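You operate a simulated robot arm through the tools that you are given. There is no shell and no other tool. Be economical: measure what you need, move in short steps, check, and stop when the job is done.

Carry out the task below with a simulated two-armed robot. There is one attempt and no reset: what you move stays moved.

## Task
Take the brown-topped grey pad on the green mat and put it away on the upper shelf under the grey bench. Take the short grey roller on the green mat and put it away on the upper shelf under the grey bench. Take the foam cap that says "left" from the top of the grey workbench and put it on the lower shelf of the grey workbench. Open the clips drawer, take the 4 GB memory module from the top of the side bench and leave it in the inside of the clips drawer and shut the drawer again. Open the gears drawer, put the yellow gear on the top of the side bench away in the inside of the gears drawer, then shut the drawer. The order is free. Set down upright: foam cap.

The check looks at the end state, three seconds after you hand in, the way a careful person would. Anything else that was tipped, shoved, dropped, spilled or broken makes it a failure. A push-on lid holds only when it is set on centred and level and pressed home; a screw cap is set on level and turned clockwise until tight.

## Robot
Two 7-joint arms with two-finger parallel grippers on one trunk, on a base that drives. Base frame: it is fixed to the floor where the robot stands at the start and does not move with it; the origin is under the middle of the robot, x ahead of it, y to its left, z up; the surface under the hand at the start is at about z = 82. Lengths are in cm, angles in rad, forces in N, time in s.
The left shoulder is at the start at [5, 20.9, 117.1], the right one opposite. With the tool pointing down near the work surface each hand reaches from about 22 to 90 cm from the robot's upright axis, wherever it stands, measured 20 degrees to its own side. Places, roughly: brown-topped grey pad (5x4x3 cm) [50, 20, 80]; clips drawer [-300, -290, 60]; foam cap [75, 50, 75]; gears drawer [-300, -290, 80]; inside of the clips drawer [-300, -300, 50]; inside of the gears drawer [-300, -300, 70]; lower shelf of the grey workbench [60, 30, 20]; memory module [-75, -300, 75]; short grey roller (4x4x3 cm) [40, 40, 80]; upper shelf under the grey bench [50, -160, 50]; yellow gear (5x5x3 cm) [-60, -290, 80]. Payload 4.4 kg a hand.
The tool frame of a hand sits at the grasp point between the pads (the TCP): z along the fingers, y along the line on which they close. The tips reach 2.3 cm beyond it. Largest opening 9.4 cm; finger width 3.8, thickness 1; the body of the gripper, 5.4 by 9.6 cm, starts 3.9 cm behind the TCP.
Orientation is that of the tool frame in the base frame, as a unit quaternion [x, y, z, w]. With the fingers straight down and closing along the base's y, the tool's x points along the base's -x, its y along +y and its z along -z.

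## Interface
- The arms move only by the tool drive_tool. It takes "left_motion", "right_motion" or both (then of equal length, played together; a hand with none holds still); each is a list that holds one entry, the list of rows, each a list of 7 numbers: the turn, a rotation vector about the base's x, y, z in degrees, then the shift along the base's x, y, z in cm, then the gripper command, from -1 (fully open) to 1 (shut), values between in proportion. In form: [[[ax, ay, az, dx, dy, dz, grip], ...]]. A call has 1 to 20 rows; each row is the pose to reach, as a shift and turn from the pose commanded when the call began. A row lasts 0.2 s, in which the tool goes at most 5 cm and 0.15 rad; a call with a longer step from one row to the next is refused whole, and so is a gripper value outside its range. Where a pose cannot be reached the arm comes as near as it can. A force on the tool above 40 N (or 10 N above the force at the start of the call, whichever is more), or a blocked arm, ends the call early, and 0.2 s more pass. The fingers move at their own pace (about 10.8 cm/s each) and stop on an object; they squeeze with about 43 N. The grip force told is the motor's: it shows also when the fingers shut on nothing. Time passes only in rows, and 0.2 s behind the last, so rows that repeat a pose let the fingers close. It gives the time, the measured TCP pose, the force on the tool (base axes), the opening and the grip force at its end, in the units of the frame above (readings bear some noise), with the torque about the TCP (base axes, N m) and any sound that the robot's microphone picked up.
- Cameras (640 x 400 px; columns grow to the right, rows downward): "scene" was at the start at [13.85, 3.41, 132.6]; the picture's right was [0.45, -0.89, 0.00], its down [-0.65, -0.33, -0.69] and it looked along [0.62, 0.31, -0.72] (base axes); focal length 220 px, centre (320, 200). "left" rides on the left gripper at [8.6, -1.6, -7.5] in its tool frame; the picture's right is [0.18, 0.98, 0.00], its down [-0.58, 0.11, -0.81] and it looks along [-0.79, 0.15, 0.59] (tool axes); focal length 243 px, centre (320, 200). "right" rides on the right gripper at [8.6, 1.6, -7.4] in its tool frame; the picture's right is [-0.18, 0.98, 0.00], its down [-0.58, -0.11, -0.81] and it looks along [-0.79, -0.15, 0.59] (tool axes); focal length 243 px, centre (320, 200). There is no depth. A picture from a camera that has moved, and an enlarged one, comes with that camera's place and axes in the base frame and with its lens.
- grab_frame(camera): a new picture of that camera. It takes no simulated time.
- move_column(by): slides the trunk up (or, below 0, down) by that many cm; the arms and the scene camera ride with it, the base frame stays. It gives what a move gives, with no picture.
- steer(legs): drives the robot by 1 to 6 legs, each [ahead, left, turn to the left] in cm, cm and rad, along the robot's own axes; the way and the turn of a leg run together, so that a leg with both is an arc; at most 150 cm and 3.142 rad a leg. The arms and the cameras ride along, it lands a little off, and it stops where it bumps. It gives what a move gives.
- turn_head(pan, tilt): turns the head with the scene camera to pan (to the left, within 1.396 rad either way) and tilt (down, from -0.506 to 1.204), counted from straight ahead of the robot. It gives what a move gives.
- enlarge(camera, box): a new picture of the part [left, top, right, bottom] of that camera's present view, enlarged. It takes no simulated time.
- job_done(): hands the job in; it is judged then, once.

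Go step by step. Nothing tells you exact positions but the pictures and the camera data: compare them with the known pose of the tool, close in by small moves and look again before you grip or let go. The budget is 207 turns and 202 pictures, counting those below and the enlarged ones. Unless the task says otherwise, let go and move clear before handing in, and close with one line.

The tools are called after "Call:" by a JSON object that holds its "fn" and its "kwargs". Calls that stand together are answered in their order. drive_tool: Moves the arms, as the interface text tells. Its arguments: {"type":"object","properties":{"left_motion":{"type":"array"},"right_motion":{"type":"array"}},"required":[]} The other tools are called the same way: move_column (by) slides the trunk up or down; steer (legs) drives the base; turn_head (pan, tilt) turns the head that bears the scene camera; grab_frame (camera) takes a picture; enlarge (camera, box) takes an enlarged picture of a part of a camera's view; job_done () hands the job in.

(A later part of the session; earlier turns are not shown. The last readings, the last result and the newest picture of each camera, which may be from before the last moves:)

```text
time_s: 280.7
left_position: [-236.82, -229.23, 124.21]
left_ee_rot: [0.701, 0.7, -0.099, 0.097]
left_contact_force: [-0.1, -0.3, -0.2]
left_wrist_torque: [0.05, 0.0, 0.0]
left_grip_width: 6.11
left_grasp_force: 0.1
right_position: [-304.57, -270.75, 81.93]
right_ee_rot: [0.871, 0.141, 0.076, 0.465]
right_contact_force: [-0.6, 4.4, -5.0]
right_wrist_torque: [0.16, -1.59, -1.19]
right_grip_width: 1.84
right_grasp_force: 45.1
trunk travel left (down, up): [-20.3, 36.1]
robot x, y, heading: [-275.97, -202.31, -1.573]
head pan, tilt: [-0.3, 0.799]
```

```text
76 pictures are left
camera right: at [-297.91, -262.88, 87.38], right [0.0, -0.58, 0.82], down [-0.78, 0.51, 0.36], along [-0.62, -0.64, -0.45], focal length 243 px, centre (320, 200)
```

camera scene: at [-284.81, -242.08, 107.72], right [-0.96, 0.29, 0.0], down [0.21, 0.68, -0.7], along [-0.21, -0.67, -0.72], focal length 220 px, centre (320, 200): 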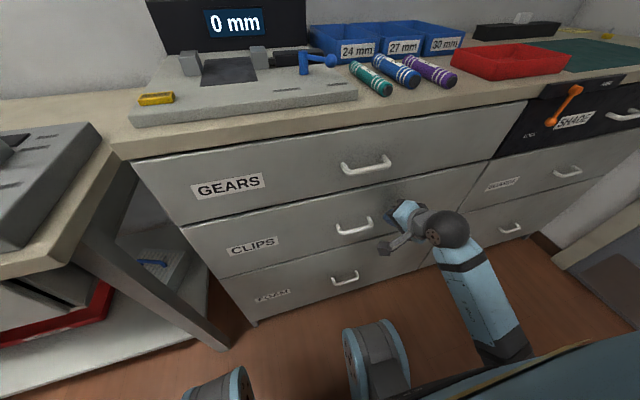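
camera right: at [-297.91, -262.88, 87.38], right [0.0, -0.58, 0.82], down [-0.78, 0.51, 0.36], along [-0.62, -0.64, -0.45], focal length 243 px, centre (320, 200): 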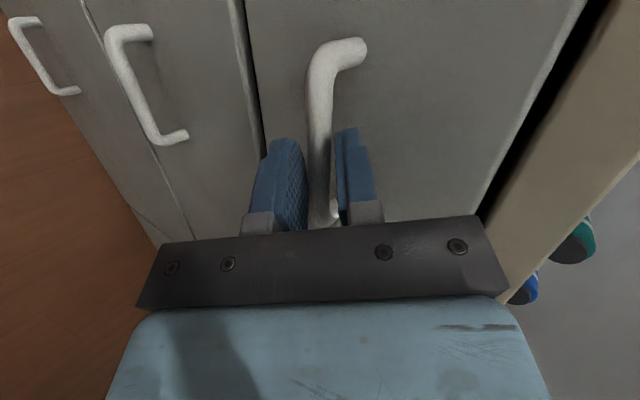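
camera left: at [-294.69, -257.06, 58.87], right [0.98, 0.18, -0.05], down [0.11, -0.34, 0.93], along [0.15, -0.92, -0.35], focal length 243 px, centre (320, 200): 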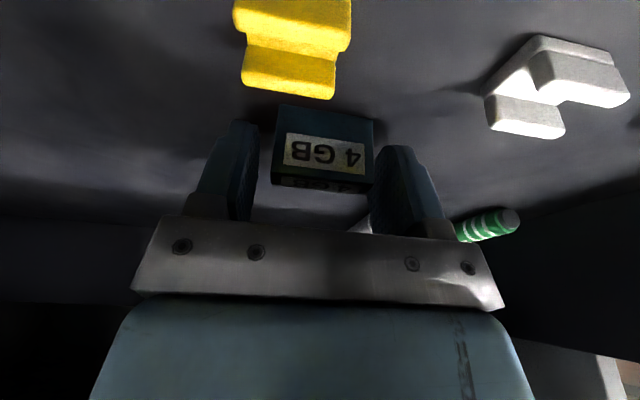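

The GEARS bar is gripped. I drive back 27 cm, release, retract the hand, and look inside.

Call:
{"fn": "steer", "kwargs": {"legs": [[-10, 0, 0], [-17, 0, 0]]}}

Call:
{"fn": "drive_tool", "kwargs": {"right_motion": [[[0, 0, 0, 0, 0, 0, 0.5], [0, 0, 0, 0, 0, 0, 0.1], [0, 0, 0, -0.5, 1.6, 1.1, 0], [0, 0, 0, -1, 3.2, 2.2, 0], [0, 0, 0, -2, 6, 4, 0], [0, 0, 0, -2.5, 8, 6, 0], [0, 0, 0, -2.5, 10, 9, 0]]]}}

Call:
{"fn": "turn_head", "kwargs": {"pan": -0.3, "tilt": 0.7}}

Call:
{"fn": "grab_frame", "kwargs": {"camera": "scene"}}

```text
time_s: 282.9
left_position: [-236.71, -202.36, 124.21]
left_ee_rot: [0.7, 0.7, -0.097, 0.098]
left_contact_force: [0.1, -0.3, -0.1]
left_wrist_torque: [-0.04, 0.0, 0.0]
left_grip_width: 6.12
left_grasp_force: 0.1
right_position: [-304.57, -243.92, 81.88]
right_ee_rot: [0.871, 0.142, 0.074, 0.465]
right_contact_force: [-11.2, -0.7, -6.5]
right_wrist_torque: [0.21, -0.77, -2.15]
right_grip_width: 1.84
right_grasp_force: 44.7
trunk travel left (down, up): [-20.3, 36.1]
robot x, y, heading: [-275.95, -175.23, -1.566]
head pan, tilt: [-0.3, 0.799]
```

```text
time_s: 284.5
left_position: [-236.66, -202.2, 124.18]
left_ee_rot: [0.699, 0.702, -0.098, 0.098]
left_contact_force: [-0.5, 0.1, -0.2]
left_wrist_torque: [0.01, 0.01, -0.01]
left_grip_width: 6.12
left_grasp_force: 0.1
right_position: [-306.89, -233.88, 91.08]
right_ee_rot: [0.871, 0.142, 0.074, 0.465]
right_contact_force: [-1.2, 0.7, -0.3]
right_wrist_torque: [0.0, -0.01, -0.03]
right_grip_width: 4.74
right_grasp_force: 0.1
trunk travel left (down, up): [-20.3, 36.1]
robot x, y, heading: [-275.86, -175.57, -1.568]
head pan, tilt: [-0.3, 0.799]
```

```text
time_s: 285.2
left_position: [-236.69, -202.41, 124.14]
left_ee_rot: [0.7, 0.701, -0.098, 0.098]
left_contact_force: [-0.5, -0.6, 0.6]
left_wrist_torque: [0.02, 0.02, 0.0]
left_grip_width: 6.11
left_grasp_force: 0.0
right_position: [-306.87, -234.0, 91.03]
right_ee_rot: [0.87, 0.143, 0.074, 0.466]
right_contact_force: [-0.4, 0.3, 0.6]
right_wrist_torque: [0.01, 0.0, 0.02]
right_grip_width: 4.71
right_grasp_force: 0.0
trunk travel left (down, up): [-20.3, 36.1]
robot x, y, heading: [-275.86, -175.35, -1.565]
head pan, tilt: [-0.3, 0.7]
```

```text
75 pictures are left
camera scene: at [-278.53, -190.44, 128.74], right [-0.96, 0.29, 0.0], down [0.19, 0.62, -0.76], along [-0.22, -0.73, -0.64], focal length 220 px, centre (320, 200)
```

scene: 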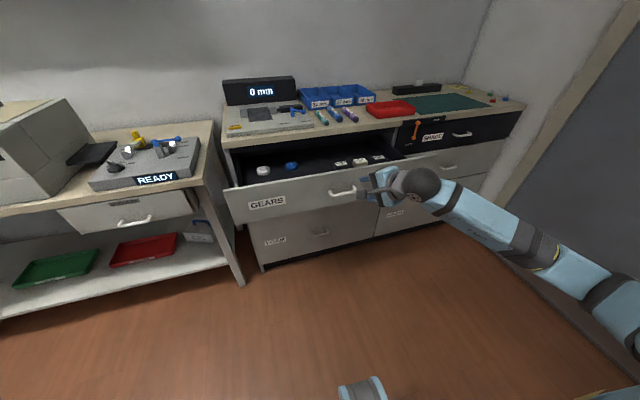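

The GEARS drawer is open; gears lie toward the back and sides. Now I fetch the yellow gear: raise the right hand and drive back along the side bench.

Call:
{"fn": "drive_tool", "kwargs": {"right_motion": [[[0, 0, 0, 0, 2, 3, 0], [0, 0, 0, 0, 4, 6, 0], [0, 0, 0, 0, 6, 9, 0], [0, 0, 0, 0, 8, 12, 0], [0, 0, 0, 0, 8, 15, 0]]]}}

Call:
{"fn": "steer", "kwargs": {"legs": [[0, 45, 0], [30, 0, 0], [0, 135, 0]]}}

Call:
{"fn": "turn_head", "kwargs": {"pan": 0.2, "tilt": 0.7}}

Call:
{"fn": "grab_frame", "kwargs": {"camera": "scene"}}

```text
time_s: 286.4
left_position: [-236.69, -202.27, 124.11]
left_ee_rot: [0.7, 0.701, -0.098, 0.097]
left_contact_force: [0.0, -0.6, -0.5]
left_wrist_torque: [0.01, 0.02, 0.01]
left_grip_width: 6.11
left_grasp_force: 0.1
right_position: [-306.83, -225.99, 105.95]
right_ee_rot: [0.87, 0.143, 0.073, 0.466]
right_contact_force: [0.0, 0.0, -0.1]
right_wrist_torque: [0.04, -0.01, 0.01]
right_grip_width: 4.7
right_grasp_force: 0.1
trunk travel left (down, up): [-20.3, 36.1]
robot x, y, heading: [-276.08, -175.34, -1.572]
head pan, tilt: [-0.3, 0.7]
```

```text
time_s: 288.1
left_position: [-229.89, -202.29, 124.06]
left_ee_rot: [0.699, 0.702, -0.098, 0.098]
left_contact_force: [-0.1, -0.3, -0.2]
left_wrist_torque: [-0.04, -0.03, -0.01]
left_grip_width: 6.13
left_grasp_force: 0.0
right_position: [-300.08, -226.15, 105.85]
right_ee_rot: [0.871, 0.143, 0.075, 0.465]
right_contact_force: [-0.4, 0.2, 0.2]
right_wrist_torque: [-0.01, -0.02, 0.02]
right_grip_width: 4.72
right_grasp_force: 0.0
trunk travel left (down, up): [-20.3, 36.1]
robot x, y, heading: [-269.65, -175.33, -1.566]
head pan, tilt: [-0.3, 0.7]
stopped in leg 1: the robot was blocked; the commanded pose is now the measured one
```

```text
time_s: 289.1
left_position: [-229.83, -202.14, 124.09]
left_ee_rot: [0.699, 0.701, -0.098, 0.098]
left_contact_force: [0.1, -0.4, -0.2]
left_wrist_torque: [-0.03, 0.0, 0.0]
left_grip_width: 6.09
left_grasp_force: 0.1
right_position: [-299.92, -226.16, 105.9]
right_ee_rot: [0.871, 0.143, 0.074, 0.464]
right_contact_force: [0.9, -0.5, 0.9]
right_wrist_torque: [-0.01, 0.0, -0.04]
right_grip_width: 4.68
right_grasp_force: 0.1
trunk travel left (down, up): [-20.3, 36.1]
robot x, y, heading: [-269.16, -175.27, -1.565]
head pan, tilt: [0.201, 0.7]
```

```text
74 pictures are left
camera scene: at [-267.55, -190.74, 128.75], right [-0.98, -0.2, 0.0], down [-0.13, 0.63, -0.76], along [0.16, -0.75, -0.64], focal length 220 px, centre (320, 200)
```

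scene: 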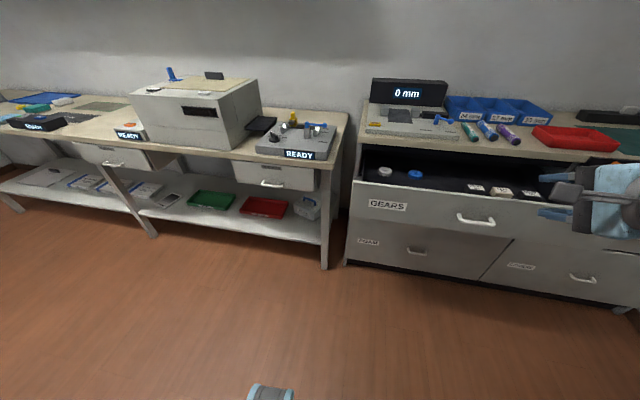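

Blocked by something to the left at this distance; I go forward into the lane I used before and then strafe.

Call:
{"fn": "steer", "kwargs": {"legs": [[30, 0, 0], [0, 90, 0], [0, 82, 0]]}}

Call:
{"fn": "turn_head", "kwargs": {"pan": 0.2, "tilt": 0.8}}

Call:
{"fn": "grab_frame", "kwargs": {"camera": "scene"}}

```text
time_s: 305.9
left_position: [-59.74, -226.77, 124.09]
left_ee_rot: [0.69, 0.71, -0.097, 0.099]
left_contact_force: [0.3, 0.3, -0.1]
left_wrist_torque: [0.01, 0.0, -0.02]
left_grip_width: 6.11
left_grasp_force: 0.0
right_position: [-129.36, -252.1, 105.9]
right_ee_rot: [0.869, 0.154, 0.081, 0.464]
right_contact_force: [0.0, -0.5, 0.3]
right_wrist_torque: [0.03, 0.0, 0.0]
right_grip_width: 4.68
right_grasp_force: 0.1
trunk travel left (down, up): [-20.3, 36.1]
robot x, y, heading: [-99.44, -200.95, -1.541]
head pan, tilt: [0.201, 0.7]
```

```text
time_s: 306.6
left_position: [-59.67, -226.68, 124.19]
left_ee_rot: [0.69, 0.71, -0.098, 0.099]
left_contact_force: [-0.7, -0.8, 0.3]
left_wrist_torque: [-0.02, -0.01, -0.01]
left_grip_width: 6.12
left_grasp_force: 0.0
right_position: [-129.35, -252.14, 105.86]
right_ee_rot: [0.869, 0.154, 0.08, 0.464]
right_contact_force: [0.7, -0.1, -0.3]
right_wrist_torque: [-0.04, 0.03, 0.01]
right_grip_width: 4.7
right_grasp_force: 0.0
trunk travel left (down, up): [-20.3, 36.1]
robot x, y, heading: [-99.92, -200.76, -1.536]
head pan, tilt: [0.201, 0.799]
```

```text
73 pictures are left
camera scene: at [-97.78, -215.58, 127.92], right [-0.97, -0.23, 0.0], down [-0.16, 0.7, -0.7], along [0.16, -0.68, -0.72], focal length 220 px, centre (320, 200)
```

scene: 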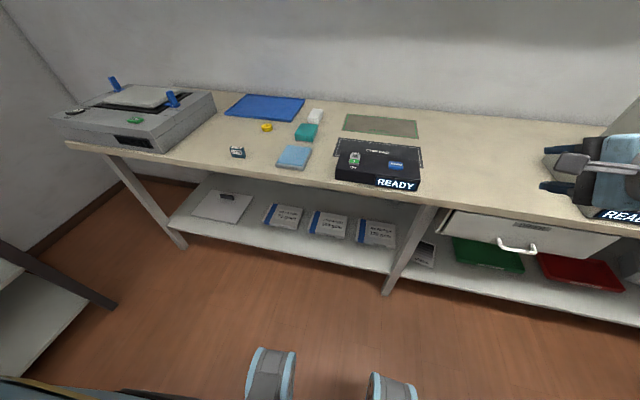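

I correct the heading, drive 32 cm closer, and bring the left hand over the gear.

Call:
{"fn": "steer", "kwargs": {"legs": [[0, 0, -0.033], [32, 0, 0]]}}

Call:
{"fn": "drive_tool", "kwargs": {"left_motion": [[[0, 0, 0, 0.3, -3, -2, -0.5], [0, 0, 0, 0.6, -6, -4, -0.7], [0, 0, 0, 1, -10, -6, -0.8], [0, 0, 0, 1.4, -14, -8, -0.8], [0, 0, 0, 1.8, -18, -11, -0.8], [0, 0, 0, 2, -22, -14, -0.8], [0, 0, 0, 2, -25, -17, -0.8], [0, 0, 0, 2, -28, -20, -0.8]]]}}

Call:
{"fn": "grab_frame", "kwargs": {"camera": "left"}}

```text
time_s: 309.1
left_position: [-60.77, -260.36, 124.2]
left_ee_rot: [0.703, 0.697, -0.099, 0.097]
left_contact_force: [0.3, -0.4, -0.4]
left_wrist_torque: [-0.01, 0.01, -0.01]
left_grip_width: 6.11
left_grasp_force: 0.0
right_position: [-131.42, -283.37, 105.87]
right_ee_rot: [0.872, 0.137, 0.072, 0.465]
right_contact_force: [-0.9, 0.9, -0.1]
right_wrist_torque: [-0.03, 0.04, -0.02]
right_grip_width: 4.71
right_grasp_force: 0.0
trunk travel left (down, up): [-20.3, 36.1]
robot x, y, heading: [-100.06, -233.33, -1.577]
head pan, tilt: [0.201, 0.799]
```

```text
refused: row 5 steps farther than a row can; nothing moved
```

```text
72 pictures are left
camera left: at [-62.45, -250.12, 128.87], right [0.98, 0.17, -0.05], down [0.11, -0.34, 0.93], along [0.14, -0.93, -0.35], focal length 243 px, centre (320, 200)
```

left: 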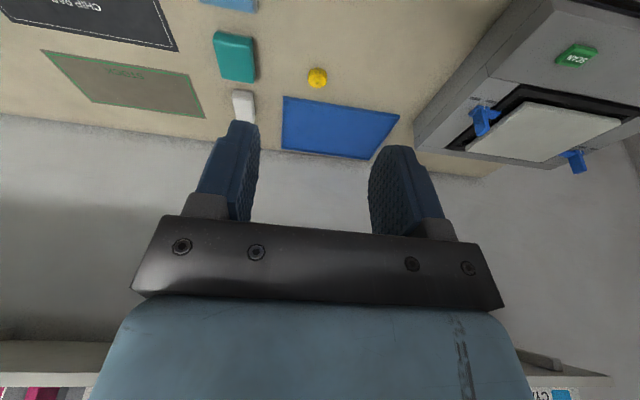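

The gear is at about (-58.5, -290.3). I move over it in allowed steps.

Call:
{"fn": "drive_tool", "kwargs": {"left_motion": [[[0, 0, 0, 0.3, -3, -2, -0.5], [0, 0, 0, 0.6, -6, -4, -0.7], [0, 0, 0, 0.9, -9, -6, -0.8], [0, 0, 0, 1.2, -12, -8.5, -0.8], [0, 0, 0, 1.5, -15, -11, -0.8], [0, 0, 0, 1.8, -18, -13.5, -0.8], [0, 0, 0, 2.1, -21, -16, -0.8], [0, 0, 0, 2.3, -24, -18.5, -0.8], [0, 0, 0, 2.3, -27, -21, -0.8], [0, 0, 0, 2.3, -29.9, -24, -0.8]]]}}

Call:
{"fn": "grab_frame", "kwargs": {"camera": "left"}}

```text
time_s: 311.3
left_position: [-58.3, -290.56, 100.09]
left_ee_rot: [0.704, 0.697, -0.098, 0.097]
left_contact_force: [-0.1, -1.3, -0.8]
left_wrist_torque: [0.02, 0.0, 0.04]
left_grip_width: 8.44
left_grasp_force: 0.0
right_position: [-131.34, -283.52, 105.84]
right_ee_rot: [0.872, 0.138, 0.072, 0.464]
right_contact_force: [-0.8, -0.2, -0.2]
right_wrist_torque: [0.02, -0.01, -0.01]
right_grip_width: 4.72
right_grasp_force: 0.1
trunk travel left (down, up): [-20.3, 36.1]
robot x, y, heading: [-99.91, -232.82, -1.582]
head pan, tilt: [0.201, 0.799]
```

```text
71 pictures are left
camera left: at [-59.84, -280.16, 104.9], right [0.98, 0.17, -0.05], down [0.11, -0.34, 0.93], along [0.14, -0.93, -0.35], focal length 243 px, centre (320, 200)
```

left: 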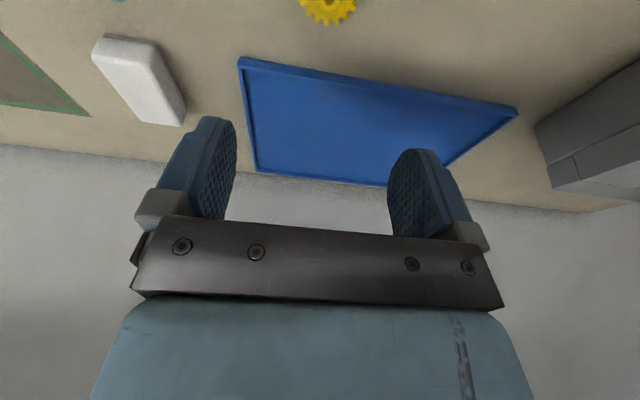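

I lower 8 cm and look again.

Call:
{"fn": "drive_tool", "kwargs": {"left_motion": [[[0, 0, 0, 0, -0.1, -3, -0.8], [0, 0, 0, 0, -0.3, -6, -0.8], [0, 0, 0, 0, -0.5, -8, -0.8]]]}}

Call:
{"fn": "grab_frame", "kwargs": {"camera": "left"}}

```text
time_s: 312.1
left_position: [-58.47, -290.85, 92.03]
left_ee_rot: [0.703, 0.698, -0.098, 0.096]
left_contact_force: [-0.5, -0.2, 0.3]
left_wrist_torque: [-0.04, 0.0, 0.03]
left_grip_width: 8.45
left_grasp_force: 0.0
right_position: [-131.41, -283.36, 105.72]
right_ee_rot: [0.871, 0.139, 0.072, 0.465]
right_contact_force: [-0.4, 0.3, -0.4]
right_wrist_torque: [0.01, -0.01, -0.02]
right_grip_width: 4.71
right_grasp_force: 0.1
trunk travel left (down, up): [-20.3, 36.1]
robot x, y, heading: [-100.05, -233.11, -1.583]
head pan, tilt: [0.201, 0.799]
```

```text
70 pictures are left
camera left: at [-60.14, -280.54, 96.68], right [0.98, 0.17, -0.05], down [0.11, -0.34, 0.93], along [0.14, -0.93, -0.35], focal length 243 px, centre (320, 200)
```

left: 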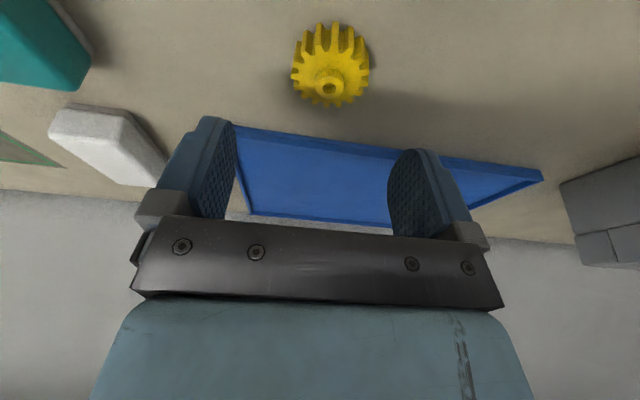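

The gear's hub is at (-58.5, -290.0). I lower onto it and close.

Call:
{"fn": "drive_tool", "kwargs": {"left_motion": [[[0, 0, 0, 0, 0.4, -1.5, -0.8], [0, 0, 0, 0, 0.7, -3, -0.8], [0, 0, 0, 0, 0.7, -4.2, -0.8], [0, 0, 0, 0, 0.7, -5, -0.8], [0, 0, 0, 0, 0.7, -5, -0.3], [0, 0, 0, 0, 0.7, -5, 0.2], [0, 0, 0, 0, 0.7, -5, 0.6], [0, 0, 0, 0, 0.7, -5, 1], [0, 0, 0, 0, 0.7, -5, 1], [0, 0, 0, 0, 0.7, -4.7, 1], [0, 0, 0, 0, 0.7, -4, 1], [0, 0, 0, 0, 0.7, -3, 1], [0, 0, 0, 0, 0.7, -2, 1]]]}}

Call:
{"fn": "grab_frame", "kwargs": {"camera": "left"}}

```text
time_s: 314.9
left_position: [-58.59, -290.04, 90.15]
left_ee_rot: [0.702, 0.698, -0.099, 0.097]
left_contact_force: [-0.4, 0.1, -0.2]
left_wrist_torque: [0.0, -0.03, -0.01]
left_grip_width: 4.07
left_grasp_force: 43.1
right_position: [-131.32, -283.48, 105.9]
right_ee_rot: [0.871, 0.139, 0.072, 0.466]
right_contact_force: [-0.5, 1.1, -0.2]
right_wrist_torque: [0.03, 0.01, 0.04]
right_grip_width: 4.72
right_grasp_force: 0.0
trunk travel left (down, up): [-20.3, 36.1]
robot x, y, heading: [-100.01, -233.23, -1.58]
head pan, tilt: [0.201, 0.799]
```

```text
69 pictures are left
camera left: at [-60.17, -279.72, 94.96], right [0.98, 0.17, -0.05], down [0.11, -0.34, 0.93], along [0.14, -0.93, -0.35], focal length 243 px, centre (320, 200)
```

left: 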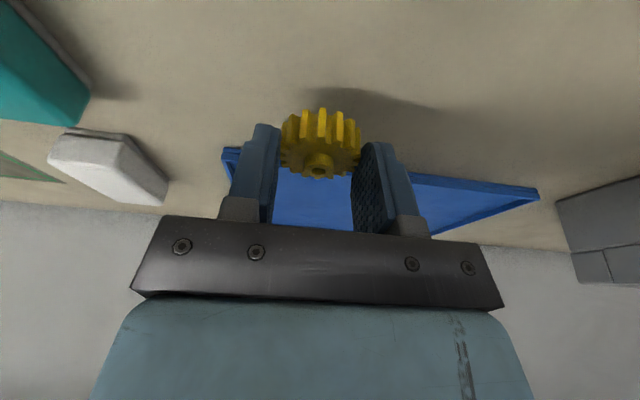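

The gear is held. I lift it, retract, and drive back to the GEARS drawer.

Call:
{"fn": "drive_tool", "kwargs": {"left_motion": [[[0, 0, 0, 0, 0, 1.5, 1], [0, 0, 0, 0, 0, 3, 1], [0, 0, 0, 0, 0, 5, 1], [0, 0, 0, 0, 0, 7, 1], [0, 0, 0, 0, 1, 9, 1], [0, 0, 0, 0, 3, 11, 1], [0, 0, 0, 0, 6, 13, 1], [0, 0, 0, 0, 9, 15, 1], [0, 0, 0, 0, 12, 17, 1], [0, 0, 0, 0, 15, 18, 1], [0, 0, 0, 0, 18, 18, 1]]]}}

Call:
{"fn": "steer", "kwargs": {"legs": [[-29, 0, 0.01], [0, -110, 0], [0, -100, 0]]}}

Call:
{"fn": "turn_head", "kwargs": {"pan": 0.2, "tilt": 0.85}}

Call:
{"fn": "grab_frame", "kwargs": {"camera": "scene"}}

```text
time_s: 317.3
left_position: [-58.46, -272.04, 108.08]
left_ee_rot: [0.703, 0.697, -0.099, 0.096]
left_contact_force: [-0.3, -0.3, -0.2]
left_wrist_torque: [-0.02, -0.03, 0.04]
left_grip_width: 4.06
left_grasp_force: 42.9
right_position: [-131.38, -283.3, 105.84]
right_ee_rot: [0.871, 0.138, 0.071, 0.465]
right_contact_force: [0.0, 0.7, -0.1]
right_wrist_torque: [0.01, 0.03, 0.02]
right_grip_width: 4.69
right_grasp_force: 0.1
trunk travel left (down, up): [-20.3, 36.1]
robot x, y, heading: [-99.9, -232.85, -1.58]
head pan, tilt: [0.201, 0.799]
```

```text
time_s: 337.6
left_position: [-267.8, -243.93, 108.18]
left_ee_rot: [0.696, 0.705, -0.098, 0.099]
left_contact_force: [0.7, 0.0, 0.3]
left_wrist_torque: [-0.01, -0.02, 0.01]
left_grip_width: 4.05
left_grasp_force: 43.1
right_position: [-340.3, -256.62, 105.87]
right_ee_rot: [0.87, 0.147, 0.077, 0.465]
right_contact_force: [0.3, 0.0, 0.3]
right_wrist_torque: [-0.01, -0.04, -0.02]
right_grip_width: 4.71
right_grasp_force: 0.1
trunk travel left (down, up): [-20.3, 36.1]
robot x, y, heading: [-310.22, -205.75, -1.559]
head pan, tilt: [0.201, 0.799]
```

```text
time_s: 338.2
left_position: [-267.69, -244.04, 108.19]
left_ee_rot: [0.696, 0.704, -0.098, 0.098]
left_contact_force: [-0.5, 0.1, 0.1]
left_wrist_torque: [0.03, -0.01, 0.0]
left_grip_width: 4.07
left_grasp_force: 43.4
right_position: [-340.26, -256.66, 105.79]
right_ee_rot: [0.87, 0.147, 0.077, 0.464]
right_contact_force: [0.0, -0.4, 0.5]
right_wrist_torque: [0.01, 0.02, 0.01]
right_grip_width: 4.68
right_grasp_force: 0.0
trunk travel left (down, up): [-20.3, 36.1]
robot x, y, heading: [-309.93, -205.58, -1.554]
head pan, tilt: [0.201, 0.85]
```

```text
68 pictures are left
camera scene: at [-308.19, -220.36, 127.52], right [-0.98, -0.21, 0.0], down [-0.16, 0.73, -0.66], along [0.14, -0.65, -0.75], focal length 220 px, centre (320, 200)
```

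scene: 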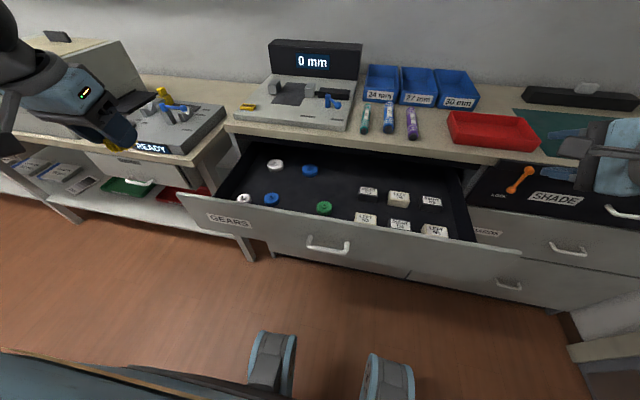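

I see the free spot between the blue (-282, -265) and green (-300, -265.5) gears, around (-291, -270). I shift into position and lower the trunk a bit.

Call:
{"fn": "steer", "kwargs": {"legs": [[4, -10, -0.016]]}}

Call:
{"fn": "drive_tool", "kwargs": {"left_motion": [[[0, 0, 0, -2, -3, 0, 1], [0, 0, 0, -4, -6, 0, 1], [0, 0, 0, -6, -9, 0, 1], [0, 0, 0, -8, -12, 0, 1], [0, 0, 0, -10, -15, 0, 1], [0, 0, 0, -12, -18, 0, 1]]], "right_motion": [[[0, 0, 0, 0, 1, 1, 0], [0, 0, 0, 0, 2, 2, 0], [0, 0, 0, 0, 3, 3, 0], [0, 0, 0, 0, 4, 4, 0], [0, 0, 0, 0, 5, 5, 0], [0, 0, 0, 0, 6, 6, 0]]]}}

Call:
{"fn": "move_column", "kwargs": {"by": -14}}

Call:
{"fn": "grab_frame", "kwargs": {"camera": "left"}}

Call:
{"fn": "grab_frame", "kwargs": {"camera": "scene"}}

```text
time_s: 339.7
left_position: [-278.36, -248.66, 108.14]
left_ee_rot: [0.701, 0.699, -0.099, 0.097]
left_contact_force: [-0.2, 0.0, -0.2]
left_wrist_torque: [0.01, -0.03, 0.0]
left_grip_width: 4.06
left_grasp_force: 43.4
right_position: [-350.93, -260.34, 105.87]
right_ee_rot: [0.871, 0.141, 0.074, 0.465]
right_contact_force: [-0.7, 0.3, -0.1]
right_wrist_torque: [0.03, 0.01, 0.02]
right_grip_width: 4.68
right_grasp_force: 0.1
trunk travel left (down, up): [-20.3, 36.1]
robot x, y, heading: [-319.79, -209.72, -1.57]
head pan, tilt: [0.201, 0.85]
```

```text
time_s: 341.1
left_position: [-290.19, -266.78, 108.0]
left_ee_rot: [0.701, 0.7, -0.097, 0.096]
left_contact_force: [0.2, -0.3, -1.0]
left_wrist_torque: [-0.01, 0.02, 0.01]
left_grip_width: 4.06
left_grasp_force: 43.3
right_position: [-351.22, -254.81, 111.89]
right_ee_rot: [0.872, 0.14, 0.074, 0.463]
right_contact_force: [0.5, -0.1, -0.3]
right_wrist_torque: [-0.01, -0.01, 0.0]
right_grip_width: 4.68
right_grasp_force: 0.1
right hand out of reach, approached as far as the arm can: row 6
trunk travel left (down, up): [-20.3, 36.1]
robot x, y, heading: [-319.74, -209.9, -1.573]
head pan, tilt: [0.201, 0.85]
```

```text
time_s: 342.8
left_position: [-290.05, -266.6, 94.12]
left_ee_rot: [0.701, 0.699, -0.098, 0.097]
left_contact_force: [-0.3, -0.4, 0.5]
left_wrist_torque: [0.01, 0.0, 0.0]
left_grip_width: 4.07
left_grasp_force: 43.0
right_position: [-351.18, -254.73, 97.93]
right_ee_rot: [0.871, 0.142, 0.074, 0.464]
right_contact_force: [-0.1, -0.5, -0.3]
right_wrist_torque: [0.01, -0.02, -0.01]
right_grip_width: 4.69
right_grasp_force: 0.2
trunk travel left (down, up): [-6.3, 50.1]
robot x, y, heading: [-319.82, -209.9, -1.574]
head pan, tilt: [0.201, 0.85]
```

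```text
67 pictures are left
camera left: at [-291.8, -256.3, 98.86], right [0.98, 0.17, -0.05], down [0.11, -0.34, 0.93], along [0.15, -0.92, -0.35], focal length 243 px, centre (320, 200)
```

left: 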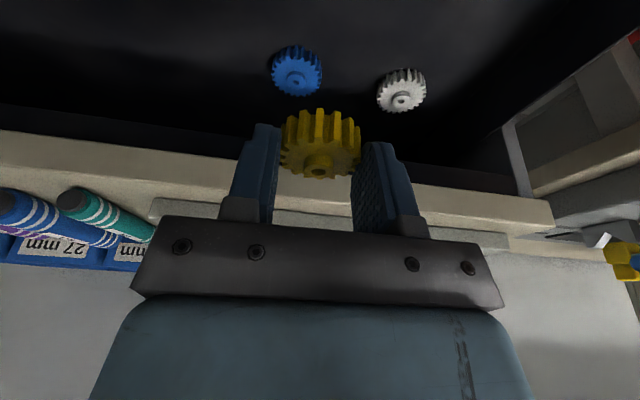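

```text
66 pictures are left
camera scene: at [-318.3, -224.43, 113.53], right [-0.98, -0.2, 0.0], down [-0.15, 0.74, -0.66], along [0.13, -0.65, -0.75], focal length 220 px, centre (320, 200)
```

scene: 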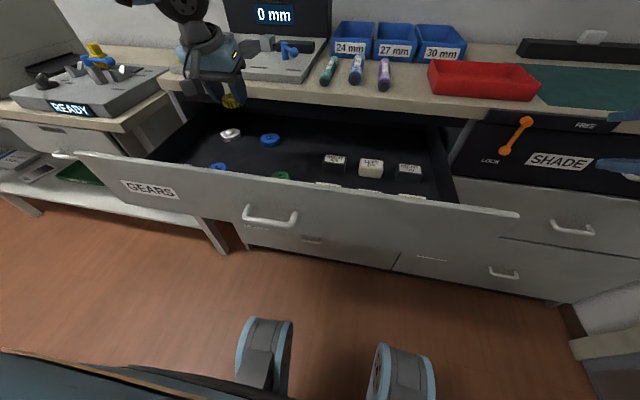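

Between the four gears there is room at about (-289.8, -270). I lower into the drawer.

Call:
{"fn": "drive_tool", "kwargs": {"left_motion": [[[0, 0, 0, 0.2, -1, -2, 1], [0, 0, 0, 0.2, -2, -4, 1], [0, 0, 0, 0.2, -3, -6, 1], [0, 0, 0, 0.2, -3.2, -8, 1], [0, 0, 0, 0.2, -3.2, -10, 1], [0, 0, 0, 0.2, -3.2, -12, 1], [0, 0, 0, 0.2, -3.2, -14, 1], [0, 0, 0, 0.2, -3.2, -16, 1]]]}}

Call:
{"fn": "grab_frame", "kwargs": {"camera": "left"}}

```text
time_s: 344.6
left_position: [-289.98, -269.86, 78.0]
left_ee_rot: [0.701, 0.699, -0.099, 0.096]
left_contact_force: [0.3, -0.2, -0.8]
left_wrist_torque: [-0.01, -0.02, -0.02]
left_grip_width: 4.04
left_grasp_force: 43.2
right_position: [-351.09, -254.77, 97.92]
right_ee_rot: [0.871, 0.141, 0.073, 0.465]
right_contact_force: [0.2, 0.5, -0.2]
right_wrist_torque: [0.02, 0.02, 0.02]
right_grip_width: 4.69
right_grasp_force: 0.0
trunk travel left (down, up): [-6.3, 50.1]
robot x, y, heading: [-319.64, -210.12, -1.569]
head pan, tilt: [0.201, 0.85]
```

```text
65 pictures are left
camera left: at [-291.58, -259.55, 82.79], right [0.98, 0.18, -0.05], down [0.11, -0.34, 0.93], along [0.15, -0.92, -0.35], focal length 243 px, centre (320, 200)
```

left: 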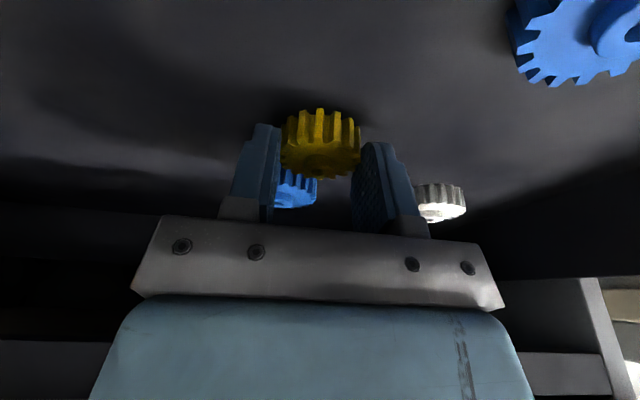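

Well placed. I lower to contact.

Call:
{"fn": "drive_tool", "kwargs": {"left_motion": [[[0, 0, 0, 0, 0, -1, 1], [0, 0, 0, 0, 0, -2, 1], [0, 0, 0, 0, 0, -2.7, 1], [0, 0, 0, 0, 0, -3.2, 1], [0, 0, 0, 0, 0, -3.6, 1], [0, 0, 0, 0, 0, -4.0, 1], [0, 0, 0, 0, 0, -4.4, 1]]]}}

```text
time_s: 345.3
left_position: [-290.02, -270.37, 77.06]
left_ee_rot: [0.701, 0.698, -0.106, 0.104]
left_contact_force: [2.7, -1.9, 27.9]
left_wrist_torque: [0.22, -0.46, -0.17]
left_grip_width: 4.05
left_grasp_force: 43.3
right_position: [-351.12, -254.67, 98.07]
right_ee_rot: [0.87, 0.142, 0.074, 0.466]
right_contact_force: [0.2, -0.1, 0.4]
right_wrist_torque: [0.01, -0.01, -0.02]
right_grip_width: 4.71
right_grasp_force: 0.0
trunk travel left (down, up): [-6.3, 50.1]
robot x, y, heading: [-319.92, -209.86, -1.566]
head pan, tilt: [0.201, 0.85]
stopped in row 3 (left hand): the force on the tool passed its limit at 75 N (the readings are from after the stop); the commanded pose is now the measured one
```

Contact near the gear itself. I check before releasing.

Call:
{"fn": "grab_frame", "kwargs": {"camera": "left"}}

Call:
{"fn": "enlarge", "kwargs": {"camera": "scene", "box": [130, 60, 330, 200]}}

```text
64 pictures are left
camera left: at [-291.66, -259.91, 81.6], right [0.98, 0.17, -0.06], down [0.11, -0.32, 0.94], along [0.14, -0.93, -0.33], focal length 243 px, centre (320, 200)
```

left: 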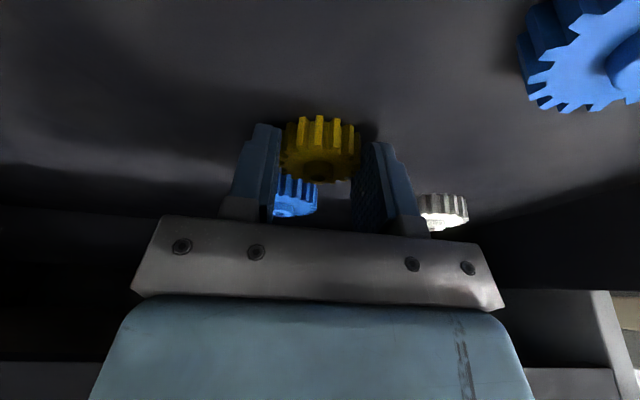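

```text
2.86 times, centred on (230, 130) of scene
camera zoom: at [-318.36, -224.31, 113.56], right [-0.98, -0.2, 0.0], down [-0.15, 0.73, -0.66], along [0.13, -0.65, -0.75], focal length 630 px, centre (577, 400)
```

zoom: 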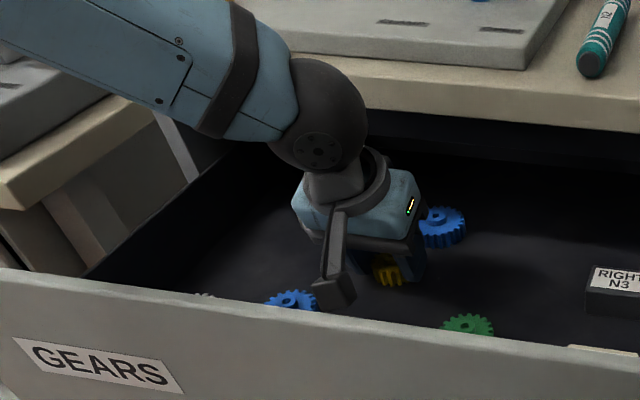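

It rests on the drawer floor. I ease up, open a little, check.

Call:
{"fn": "drive_tool", "kwargs": {"left_motion": [[[0, 0, 0, 0, 0, 0.3, 1], [0, 0, 0, 0, 0, 0.3, 0.3], [0, 0, 0, 0, 0, 0.4, 0], [0, 0, 0, 0, 0, 0.6, -0.2], [0, 0, 0, 0, 0, 0.8, -0.25], [0, 0, 0, 0, 0, 2, -0.25], [0, 0, 0, 0, 0, 4, -0.25], [0, 0, 0, 0, 0, 6.5, -0.25], [0, 0, 0, 0, 0, 9, -0.25]]]}}

Call:
{"fn": "grab_frame", "kwargs": {"camera": "left"}}

```text
time_s: 347.3
left_position: [-289.92, -270.23, 85.49]
left_ee_rot: [0.7, 0.699, -0.103, 0.102]
left_contact_force: [1.2, 0.1, 0.2]
left_wrist_torque: [-0.04, 0.0, 0.02]
left_grip_width: 5.89
left_grasp_force: 0.1
right_position: [-351.0, -254.69, 97.94]
right_ee_rot: [0.871, 0.141, 0.074, 0.464]
right_contact_force: [0.6, -0.2, 0.2]
right_wrist_torque: [-0.02, 0.0, 0.04]
right_grip_width: 4.73
right_grasp_force: 0.1
trunk travel left (down, up): [-6.3, 50.1]
robot x, y, heading: [-319.83, -209.56, -1.571]
head pan, tilt: [0.201, 0.85]
```

```text
62 pictures are left
camera left: at [-291.56, -259.91, 90.19], right [0.98, 0.17, -0.05], down [0.11, -0.33, 0.94], along [0.15, -0.93, -0.34], focal length 243 px, centre (320, 200)
```

left: 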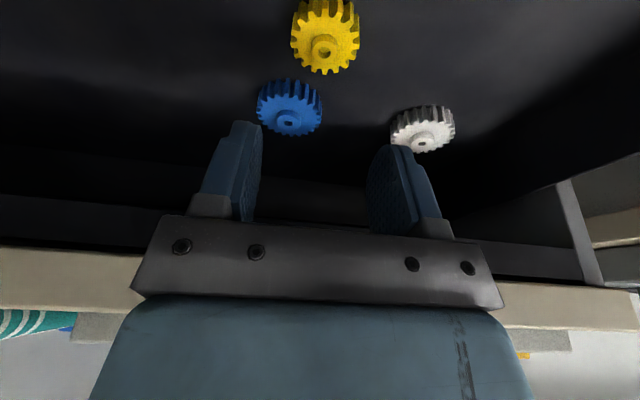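

The yellow gear lies flat in the drawer. I raise the left hand, back off, and bring the right fist before the drawer face.

Call:
{"fn": "drive_tool", "kwargs": {"left_motion": [[[0, 0, 0, 0, 1, 3, -0.25], [0, 0, 0, 0, 3, 6, -0.25], [0, 0, 0, 1, 6, 9, -0.25], [0, 0, 0, 2, 9, 12, -0.25], [0, 0, 0, 3, 12, 15, -0.25], [0, 0, 0, 4, 15, 18, -0.25], [0, 0, 0, 6, 18, 20, -0.25], [0, 0, 0, 8, 21, 22, -0.25]]]}}

Call:
{"fn": "steer", "kwargs": {"legs": [[-32, 0, 0], [0, 38, 0]]}}

Call:
{"fn": "drive_tool", "kwargs": {"right_motion": [[[0, 0, 0, 0, 0, -2, 0.4], [0, 0, 0, 0, 0, -4, 0.8], [0, 0, 0, 0, 0, -6, 1], [0, 0, 0, 0, 0, -8, 1], [0, 0, 0, 0, 0, -10, 1], [0, 0, 0, 0, 0, -12, 1], [0, 0, 0, 0, 0, -14.5, 1]]]}}

Call:
{"fn": "turn_head", "kwargs": {"pan": -0.3, "tilt": 0.8}}

Call:
{"fn": "grab_frame", "kwargs": {"camera": "scene"}}

```text
time_s: 349.1
left_position: [-281.69, -249.11, 107.63]
left_ee_rot: [0.7, 0.7, -0.102, 0.102]
left_contact_force: [0.7, 0.2, -0.6]
left_wrist_torque: [-0.02, -0.01, 0.01]
left_grip_width: 5.89
left_grasp_force: 0.0
right_position: [-351.07, -254.8, 98.05]
right_ee_rot: [0.871, 0.142, 0.074, 0.464]
right_contact_force: [0.5, -0.1, -0.9]
right_wrist_torque: [-0.01, 0.01, -0.01]
right_grip_width: 4.68
right_grasp_force: 0.2
trunk travel left (down, up): [-6.3, 50.1]
robot x, y, heading: [-319.45, -209.5, -1.572]
head pan, tilt: [0.201, 0.85]
```

```text
time_s: 354.7
left_position: [-243.95, -217.19, 107.77]
left_ee_rot: [0.701, 0.698, -0.103, 0.102]
left_contact_force: [-0.4, -0.1, 0.7]
left_wrist_torque: [0.03, 0.0, -0.01]
left_grip_width: 5.87
left_grasp_force: 0.1
right_position: [-313.17, -222.53, 97.93]
right_ee_rot: [0.871, 0.141, 0.073, 0.465]
right_contact_force: [-0.2, 0.2, 0.6]
right_wrist_torque: [0.01, -0.02, -0.02]
right_grip_width: 4.7
right_grasp_force: 0.0
trunk travel left (down, up): [-6.3, 50.1]
robot x, y, heading: [-281.81, -177.92, -1.573]
head pan, tilt: [0.201, 0.85]
```

```text
time_s: 356.3
left_position: [-244.05, -217.17, 107.59]
left_ee_rot: [0.701, 0.698, -0.103, 0.101]
left_contact_force: [0.1, 0.0, 0.5]
left_wrist_torque: [0.01, 0.0, 0.02]
left_grip_width: 5.88
left_grasp_force: 0.1
right_position: [-313.45, -223.04, 83.39]
right_ee_rot: [0.871, 0.141, 0.073, 0.464]
right_contact_force: [0.4, -0.2, -0.2]
right_wrist_torque: [-0.01, -0.01, -0.01]
right_grip_width: 0.0
right_grasp_force: 42.1
right hand out of reach, approached as far as the arm can: row 1, 2, 3, 4, 5, 6, 7
trunk travel left (down, up): [-6.3, 50.1]
robot x, y, heading: [-281.53, -177.55, -1.578]
head pan, tilt: [0.201, 0.85]
```

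```text
time_s: 357.2
left_position: [-243.97, -217.16, 107.62]
left_ee_rot: [0.701, 0.699, -0.103, 0.101]
left_contact_force: [0.7, 0.4, 0.4]
left_wrist_torque: [-0.01, -0.01, 0.01]
left_grip_width: 5.87
left_grasp_force: 0.1
right_position: [-313.4, -223.17, 83.38]
right_ee_rot: [0.871, 0.141, 0.073, 0.465]
right_contact_force: [-0.2, -0.6, -0.6]
right_wrist_torque: [-0.01, 0.01, -0.02]
right_grip_width: 0.01
right_grasp_force: 42.2
trunk travel left (down, up): [-6.3, 50.1]
robot x, y, heading: [-282.07, -177.68, -1.568]
head pan, tilt: [-0.3, 0.799]
```

```text
61 pictures are left
camera scene: at [-284.3, -192.28, 113.92], right [-0.96, 0.3, 0.0], down [0.21, 0.68, -0.7], along [-0.21, -0.67, -0.72], focal length 220 px, centre (320, 200)
```

scene: 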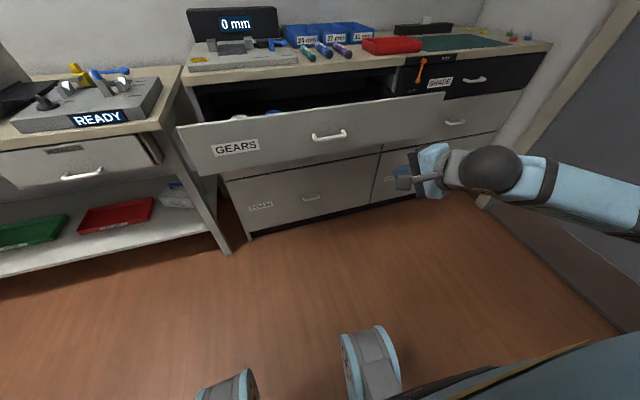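

The fist is in line with the drawer face right of its handle. I drive forward to push it shut.

Call:
{"fn": "steer", "kwargs": {"legs": [[20, -2, 0], [22, 0, 0]]}}

Call:
{"fn": "grab_frame", "kwargs": {"camera": "scene"}}

```text
time_s: 360.1
left_position: [-245.97, -258.47, 107.56]
left_ee_rot: [0.7, 0.7, -0.103, 0.101]
left_contact_force: [0.1, -0.6, 0.3]
left_wrist_torque: [0.04, 0.01, 0.0]
left_grip_width: 5.9
left_grasp_force: 0.0
right_position: [-315.43, -264.61, 83.29]
right_ee_rot: [0.871, 0.142, 0.074, 0.465]
right_contact_force: [-0.2, -0.2, -0.2]
right_wrist_torque: [-0.01, 0.01, -0.02]
right_grip_width: 0.0
right_grasp_force: 42.3
trunk travel left (down, up): [-6.3, 50.1]
robot x, y, heading: [-283.81, -218.81, -1.571]
head pan, tilt: [-0.3, 0.799]
```

```text
60 pictures are left
camera scene: at [-286.33, -233.62, 113.91], right [-0.96, 0.29, 0.0], down [0.21, 0.69, -0.7], along [-0.21, -0.67, -0.72], focal length 220 px, centre (320, 200)
```

scene: 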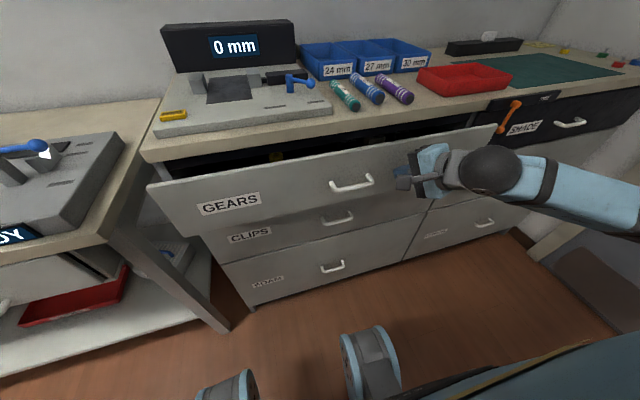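

Almost there; I push the last centimetres.

Call:
{"fn": "steer", "kwargs": {"legs": [[10, 0, 0]]}}

Call:
{"fn": "grab_frame", "kwargs": {"camera": "scene"}}

```text
time_s: 361.2
left_position: [-246.04, -266.57, 107.74]
left_ee_rot: [0.702, 0.698, -0.103, 0.101]
left_contact_force: [0.8, -0.5, -0.9]
left_wrist_torque: [0.04, -0.06, 0.0]
left_grip_width: 5.87
left_grasp_force: 0.0
right_position: [-315.46, -271.94, 83.21]
right_ee_rot: [0.873, 0.141, 0.072, 0.461]
right_contact_force: [-2.7, 5.0, -0.8]
right_wrist_torque: [0.05, -0.01, -0.09]
right_grip_width: 0.0
right_grasp_force: 42.5
trunk travel left (down, up): [-6.3, 50.1]
robot x, y, heading: [-283.79, -226.89, -1.578]
head pan, tilt: [-0.3, 0.799]
stopped in leg 1: the force on the tool passed its limit at 139 N (the readings are from after the stop); the commanded pose is now the measured one
```

```text
59 pictures are left
camera scene: at [-286.41, -241.58, 113.92], right [-0.95, 0.3, 0.0], down [0.21, 0.68, -0.7], along [-0.21, -0.67, -0.72], focal length 220 px, centre (320, 200)
```

scene: 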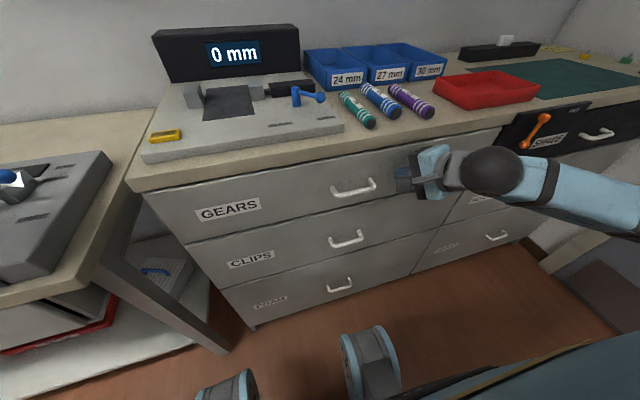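

Both drawers are shut. Last comes the foam cap: I raise the trunk, open the fist, and drive back toward the grey workbench.

Call:
{"fn": "steer", "kwargs": {"legs": [[-22, 0, 0]]}}

Call:
{"fn": "move_column", "kwargs": {"by": 20}}

Call:
{"fn": "steer", "kwargs": {"legs": [[0, 120, 0], [0, 120, 0], [-36, 0, 0]]}}

```text
time_s: 362.9
left_position: [-246.25, -244.79, 107.51]
left_ee_rot: [0.703, 0.697, -0.103, 0.1]
left_contact_force: [-0.4, 0.6, -0.6]
left_wrist_torque: [-0.01, -0.03, -0.01]
left_grip_width: 5.9
left_grasp_force: 0.1
right_position: [-315.36, -250.1, 83.33]
right_ee_rot: [0.873, 0.142, 0.073, 0.461]
right_contact_force: [0.2, -0.2, 0.5]
right_wrist_torque: [-0.03, -0.02, 0.0]
right_grip_width: 0.0
right_grasp_force: 42.1
trunk travel left (down, up): [-6.3, 50.1]
robot x, y, heading: [-283.86, -205.28, -1.575]
head pan, tilt: [-0.3, 0.799]
```

```text
time_s: 365.1
left_position: [-245.99, -244.83, 127.54]
left_ee_rot: [0.702, 0.697, -0.103, 0.1]
left_contact_force: [0.2, 0.4, 0.1]
left_wrist_torque: [0.0, 0.02, -0.02]
left_grip_width: 5.87
left_grasp_force: 0.0
right_position: [-315.51, -250.07, 103.29]
right_ee_rot: [0.873, 0.141, 0.072, 0.46]
right_contact_force: [-0.4, -1.0, -0.1]
right_wrist_torque: [-0.01, 0.0, -0.03]
right_grip_width: 0.0
right_grasp_force: 42.3
trunk travel left (down, up): [-26.3, 30.1]
robot x, y, heading: [-284.02, -205.15, -1.573]
head pan, tilt: [-0.3, 0.799]
```

```text
time_s: 388.3
left_position: [-3.79, -210.61, 127.64]
left_ee_rot: [0.703, 0.697, -0.102, 0.1]
left_contact_force: [-0.8, -0.4, 0.1]
left_wrist_torque: [0.0, 0.01, 0.01]
left_grip_width: 5.88
left_grasp_force: 0.1
right_position: [-73.21, -216.08, 103.22]
right_ee_rot: [0.873, 0.14, 0.072, 0.461]
right_contact_force: [0.1, 0.6, 0.2]
right_wrist_torque: [0.02, 0.0, -0.03]
right_grip_width: 0.01
right_grasp_force: 42.3
trunk travel left (down, up): [-26.3, 30.1]
robot x, y, heading: [-41.55, -171.05, -1.575]
head pan, tilt: [-0.3, 0.799]
```

I turn to face the workbench and strafe left toward the foam caps.

Call:
{"fn": "steer", "kwargs": {"legs": [[0, 0, 0.8], [0, 0, 0.775], [0, 110, 0], [0, 110, 0]]}}

Call:
{"fn": "turn_head", "kwargs": {"pan": 0.2, "tilt": 0.7}}

Call:
{"fn": "grab_frame", "kwargs": {"camera": "scene"}}

```text
time_s: 412.0
left_position: [-4.35, 88.71, 127.54]
left_ee_rot: [-0.007, 0.99, -0.001, 0.144]
left_contact_force: [-0.7, -0.2, -0.8]
left_wrist_torque: [0.0, -0.01, -0.01]
left_grip_width: 5.86
left_grasp_force: 0.1
right_position: [2.54, 19.35, 103.3]
right_ee_rot: [0.51, 0.722, 0.38, 0.271]
right_contact_force: [-0.4, 0.1, -0.4]
right_wrist_torque: [0.01, -0.01, -0.01]
right_grip_width: 0.02
right_grasp_force: 42.3
trunk travel left (down, up): [-26.3, 30.1]
robot x, y, heading: [-43.38, 50.11, 0.015]
head pan, tilt: [-0.3, 0.799]
```

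```text
time_s: 412.9
left_position: [-4.46, 88.58, 127.58]
left_ee_rot: [-0.008, 0.99, 0.001, 0.144]
left_contact_force: [0.7, 0.2, -0.3]
left_wrist_torque: [-0.02, 0.03, -0.04]
left_grip_width: 5.88
left_grasp_force: 0.1
right_position: [2.5, 19.41, 103.34]
right_ee_rot: [0.51, 0.723, 0.38, 0.27]
right_contact_force: [0.2, 0.4, 0.4]
right_wrist_torque: [-0.01, 0.0, -0.04]
right_grip_width: 0.0
right_grasp_force: 42.4
trunk travel left (down, up): [-26.3, 30.1]
robot x, y, heading: [-43.39, 49.87, 0.013]
head pan, tilt: [0.201, 0.7]
```

```text
58 pictures are left
camera scene: at [-28.25, 51.72, 134.74], right [0.22, -0.98, 0.0], down [-0.63, -0.14, -0.76], along [0.75, 0.17, -0.64], focal length 220 px, centre (320, 200)
```

scene: 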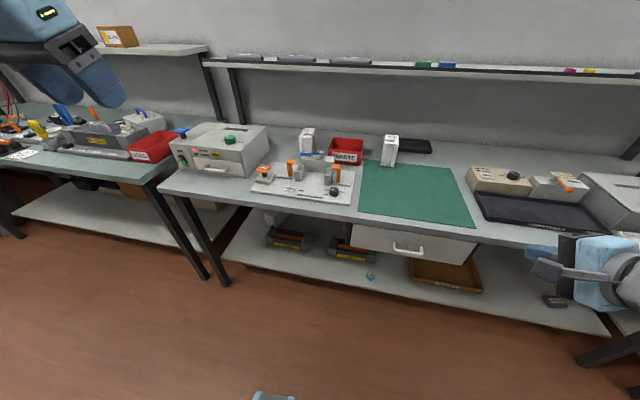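

Call:
{"fn": "enlarge", "kwargs": {"camera": "scene", "box": [240, 110, 440, 210]}}

Call:
{"fn": "enlarge", "kwargs": {"camera": "scene", "box": [200, 190, 500, 320]}}

```text
3.20 times, centred on (340, 160) of scene
camera zoom: at [-28.25, 51.72, 134.74], right [0.22, -0.98, 0.0], down [-0.63, -0.14, -0.76], along [0.75, 0.17, -0.64], focal length 705 px, centre (256, 328)
```

zoom: 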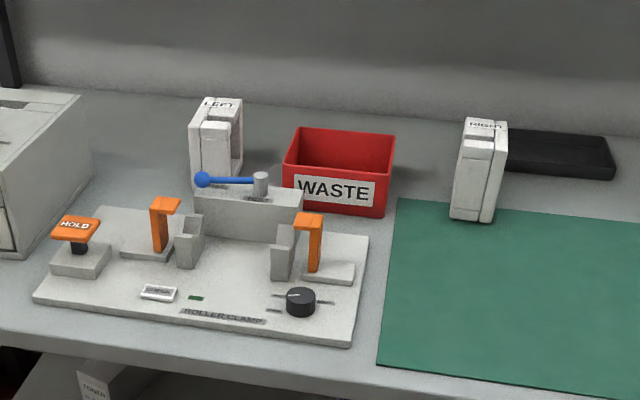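

```text
2.13 times, centred on (350, 255) of scene
camera zoom: at [-28.25, 51.72, 134.74], right [0.22, -0.98, 0.0], down [-0.63, -0.14, -0.76], along [0.75, 0.17, -0.64], focal length 470 px, centre (256, 83)
```

zoom: 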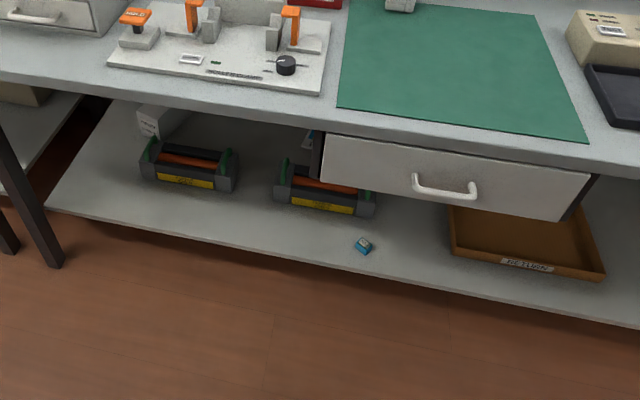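

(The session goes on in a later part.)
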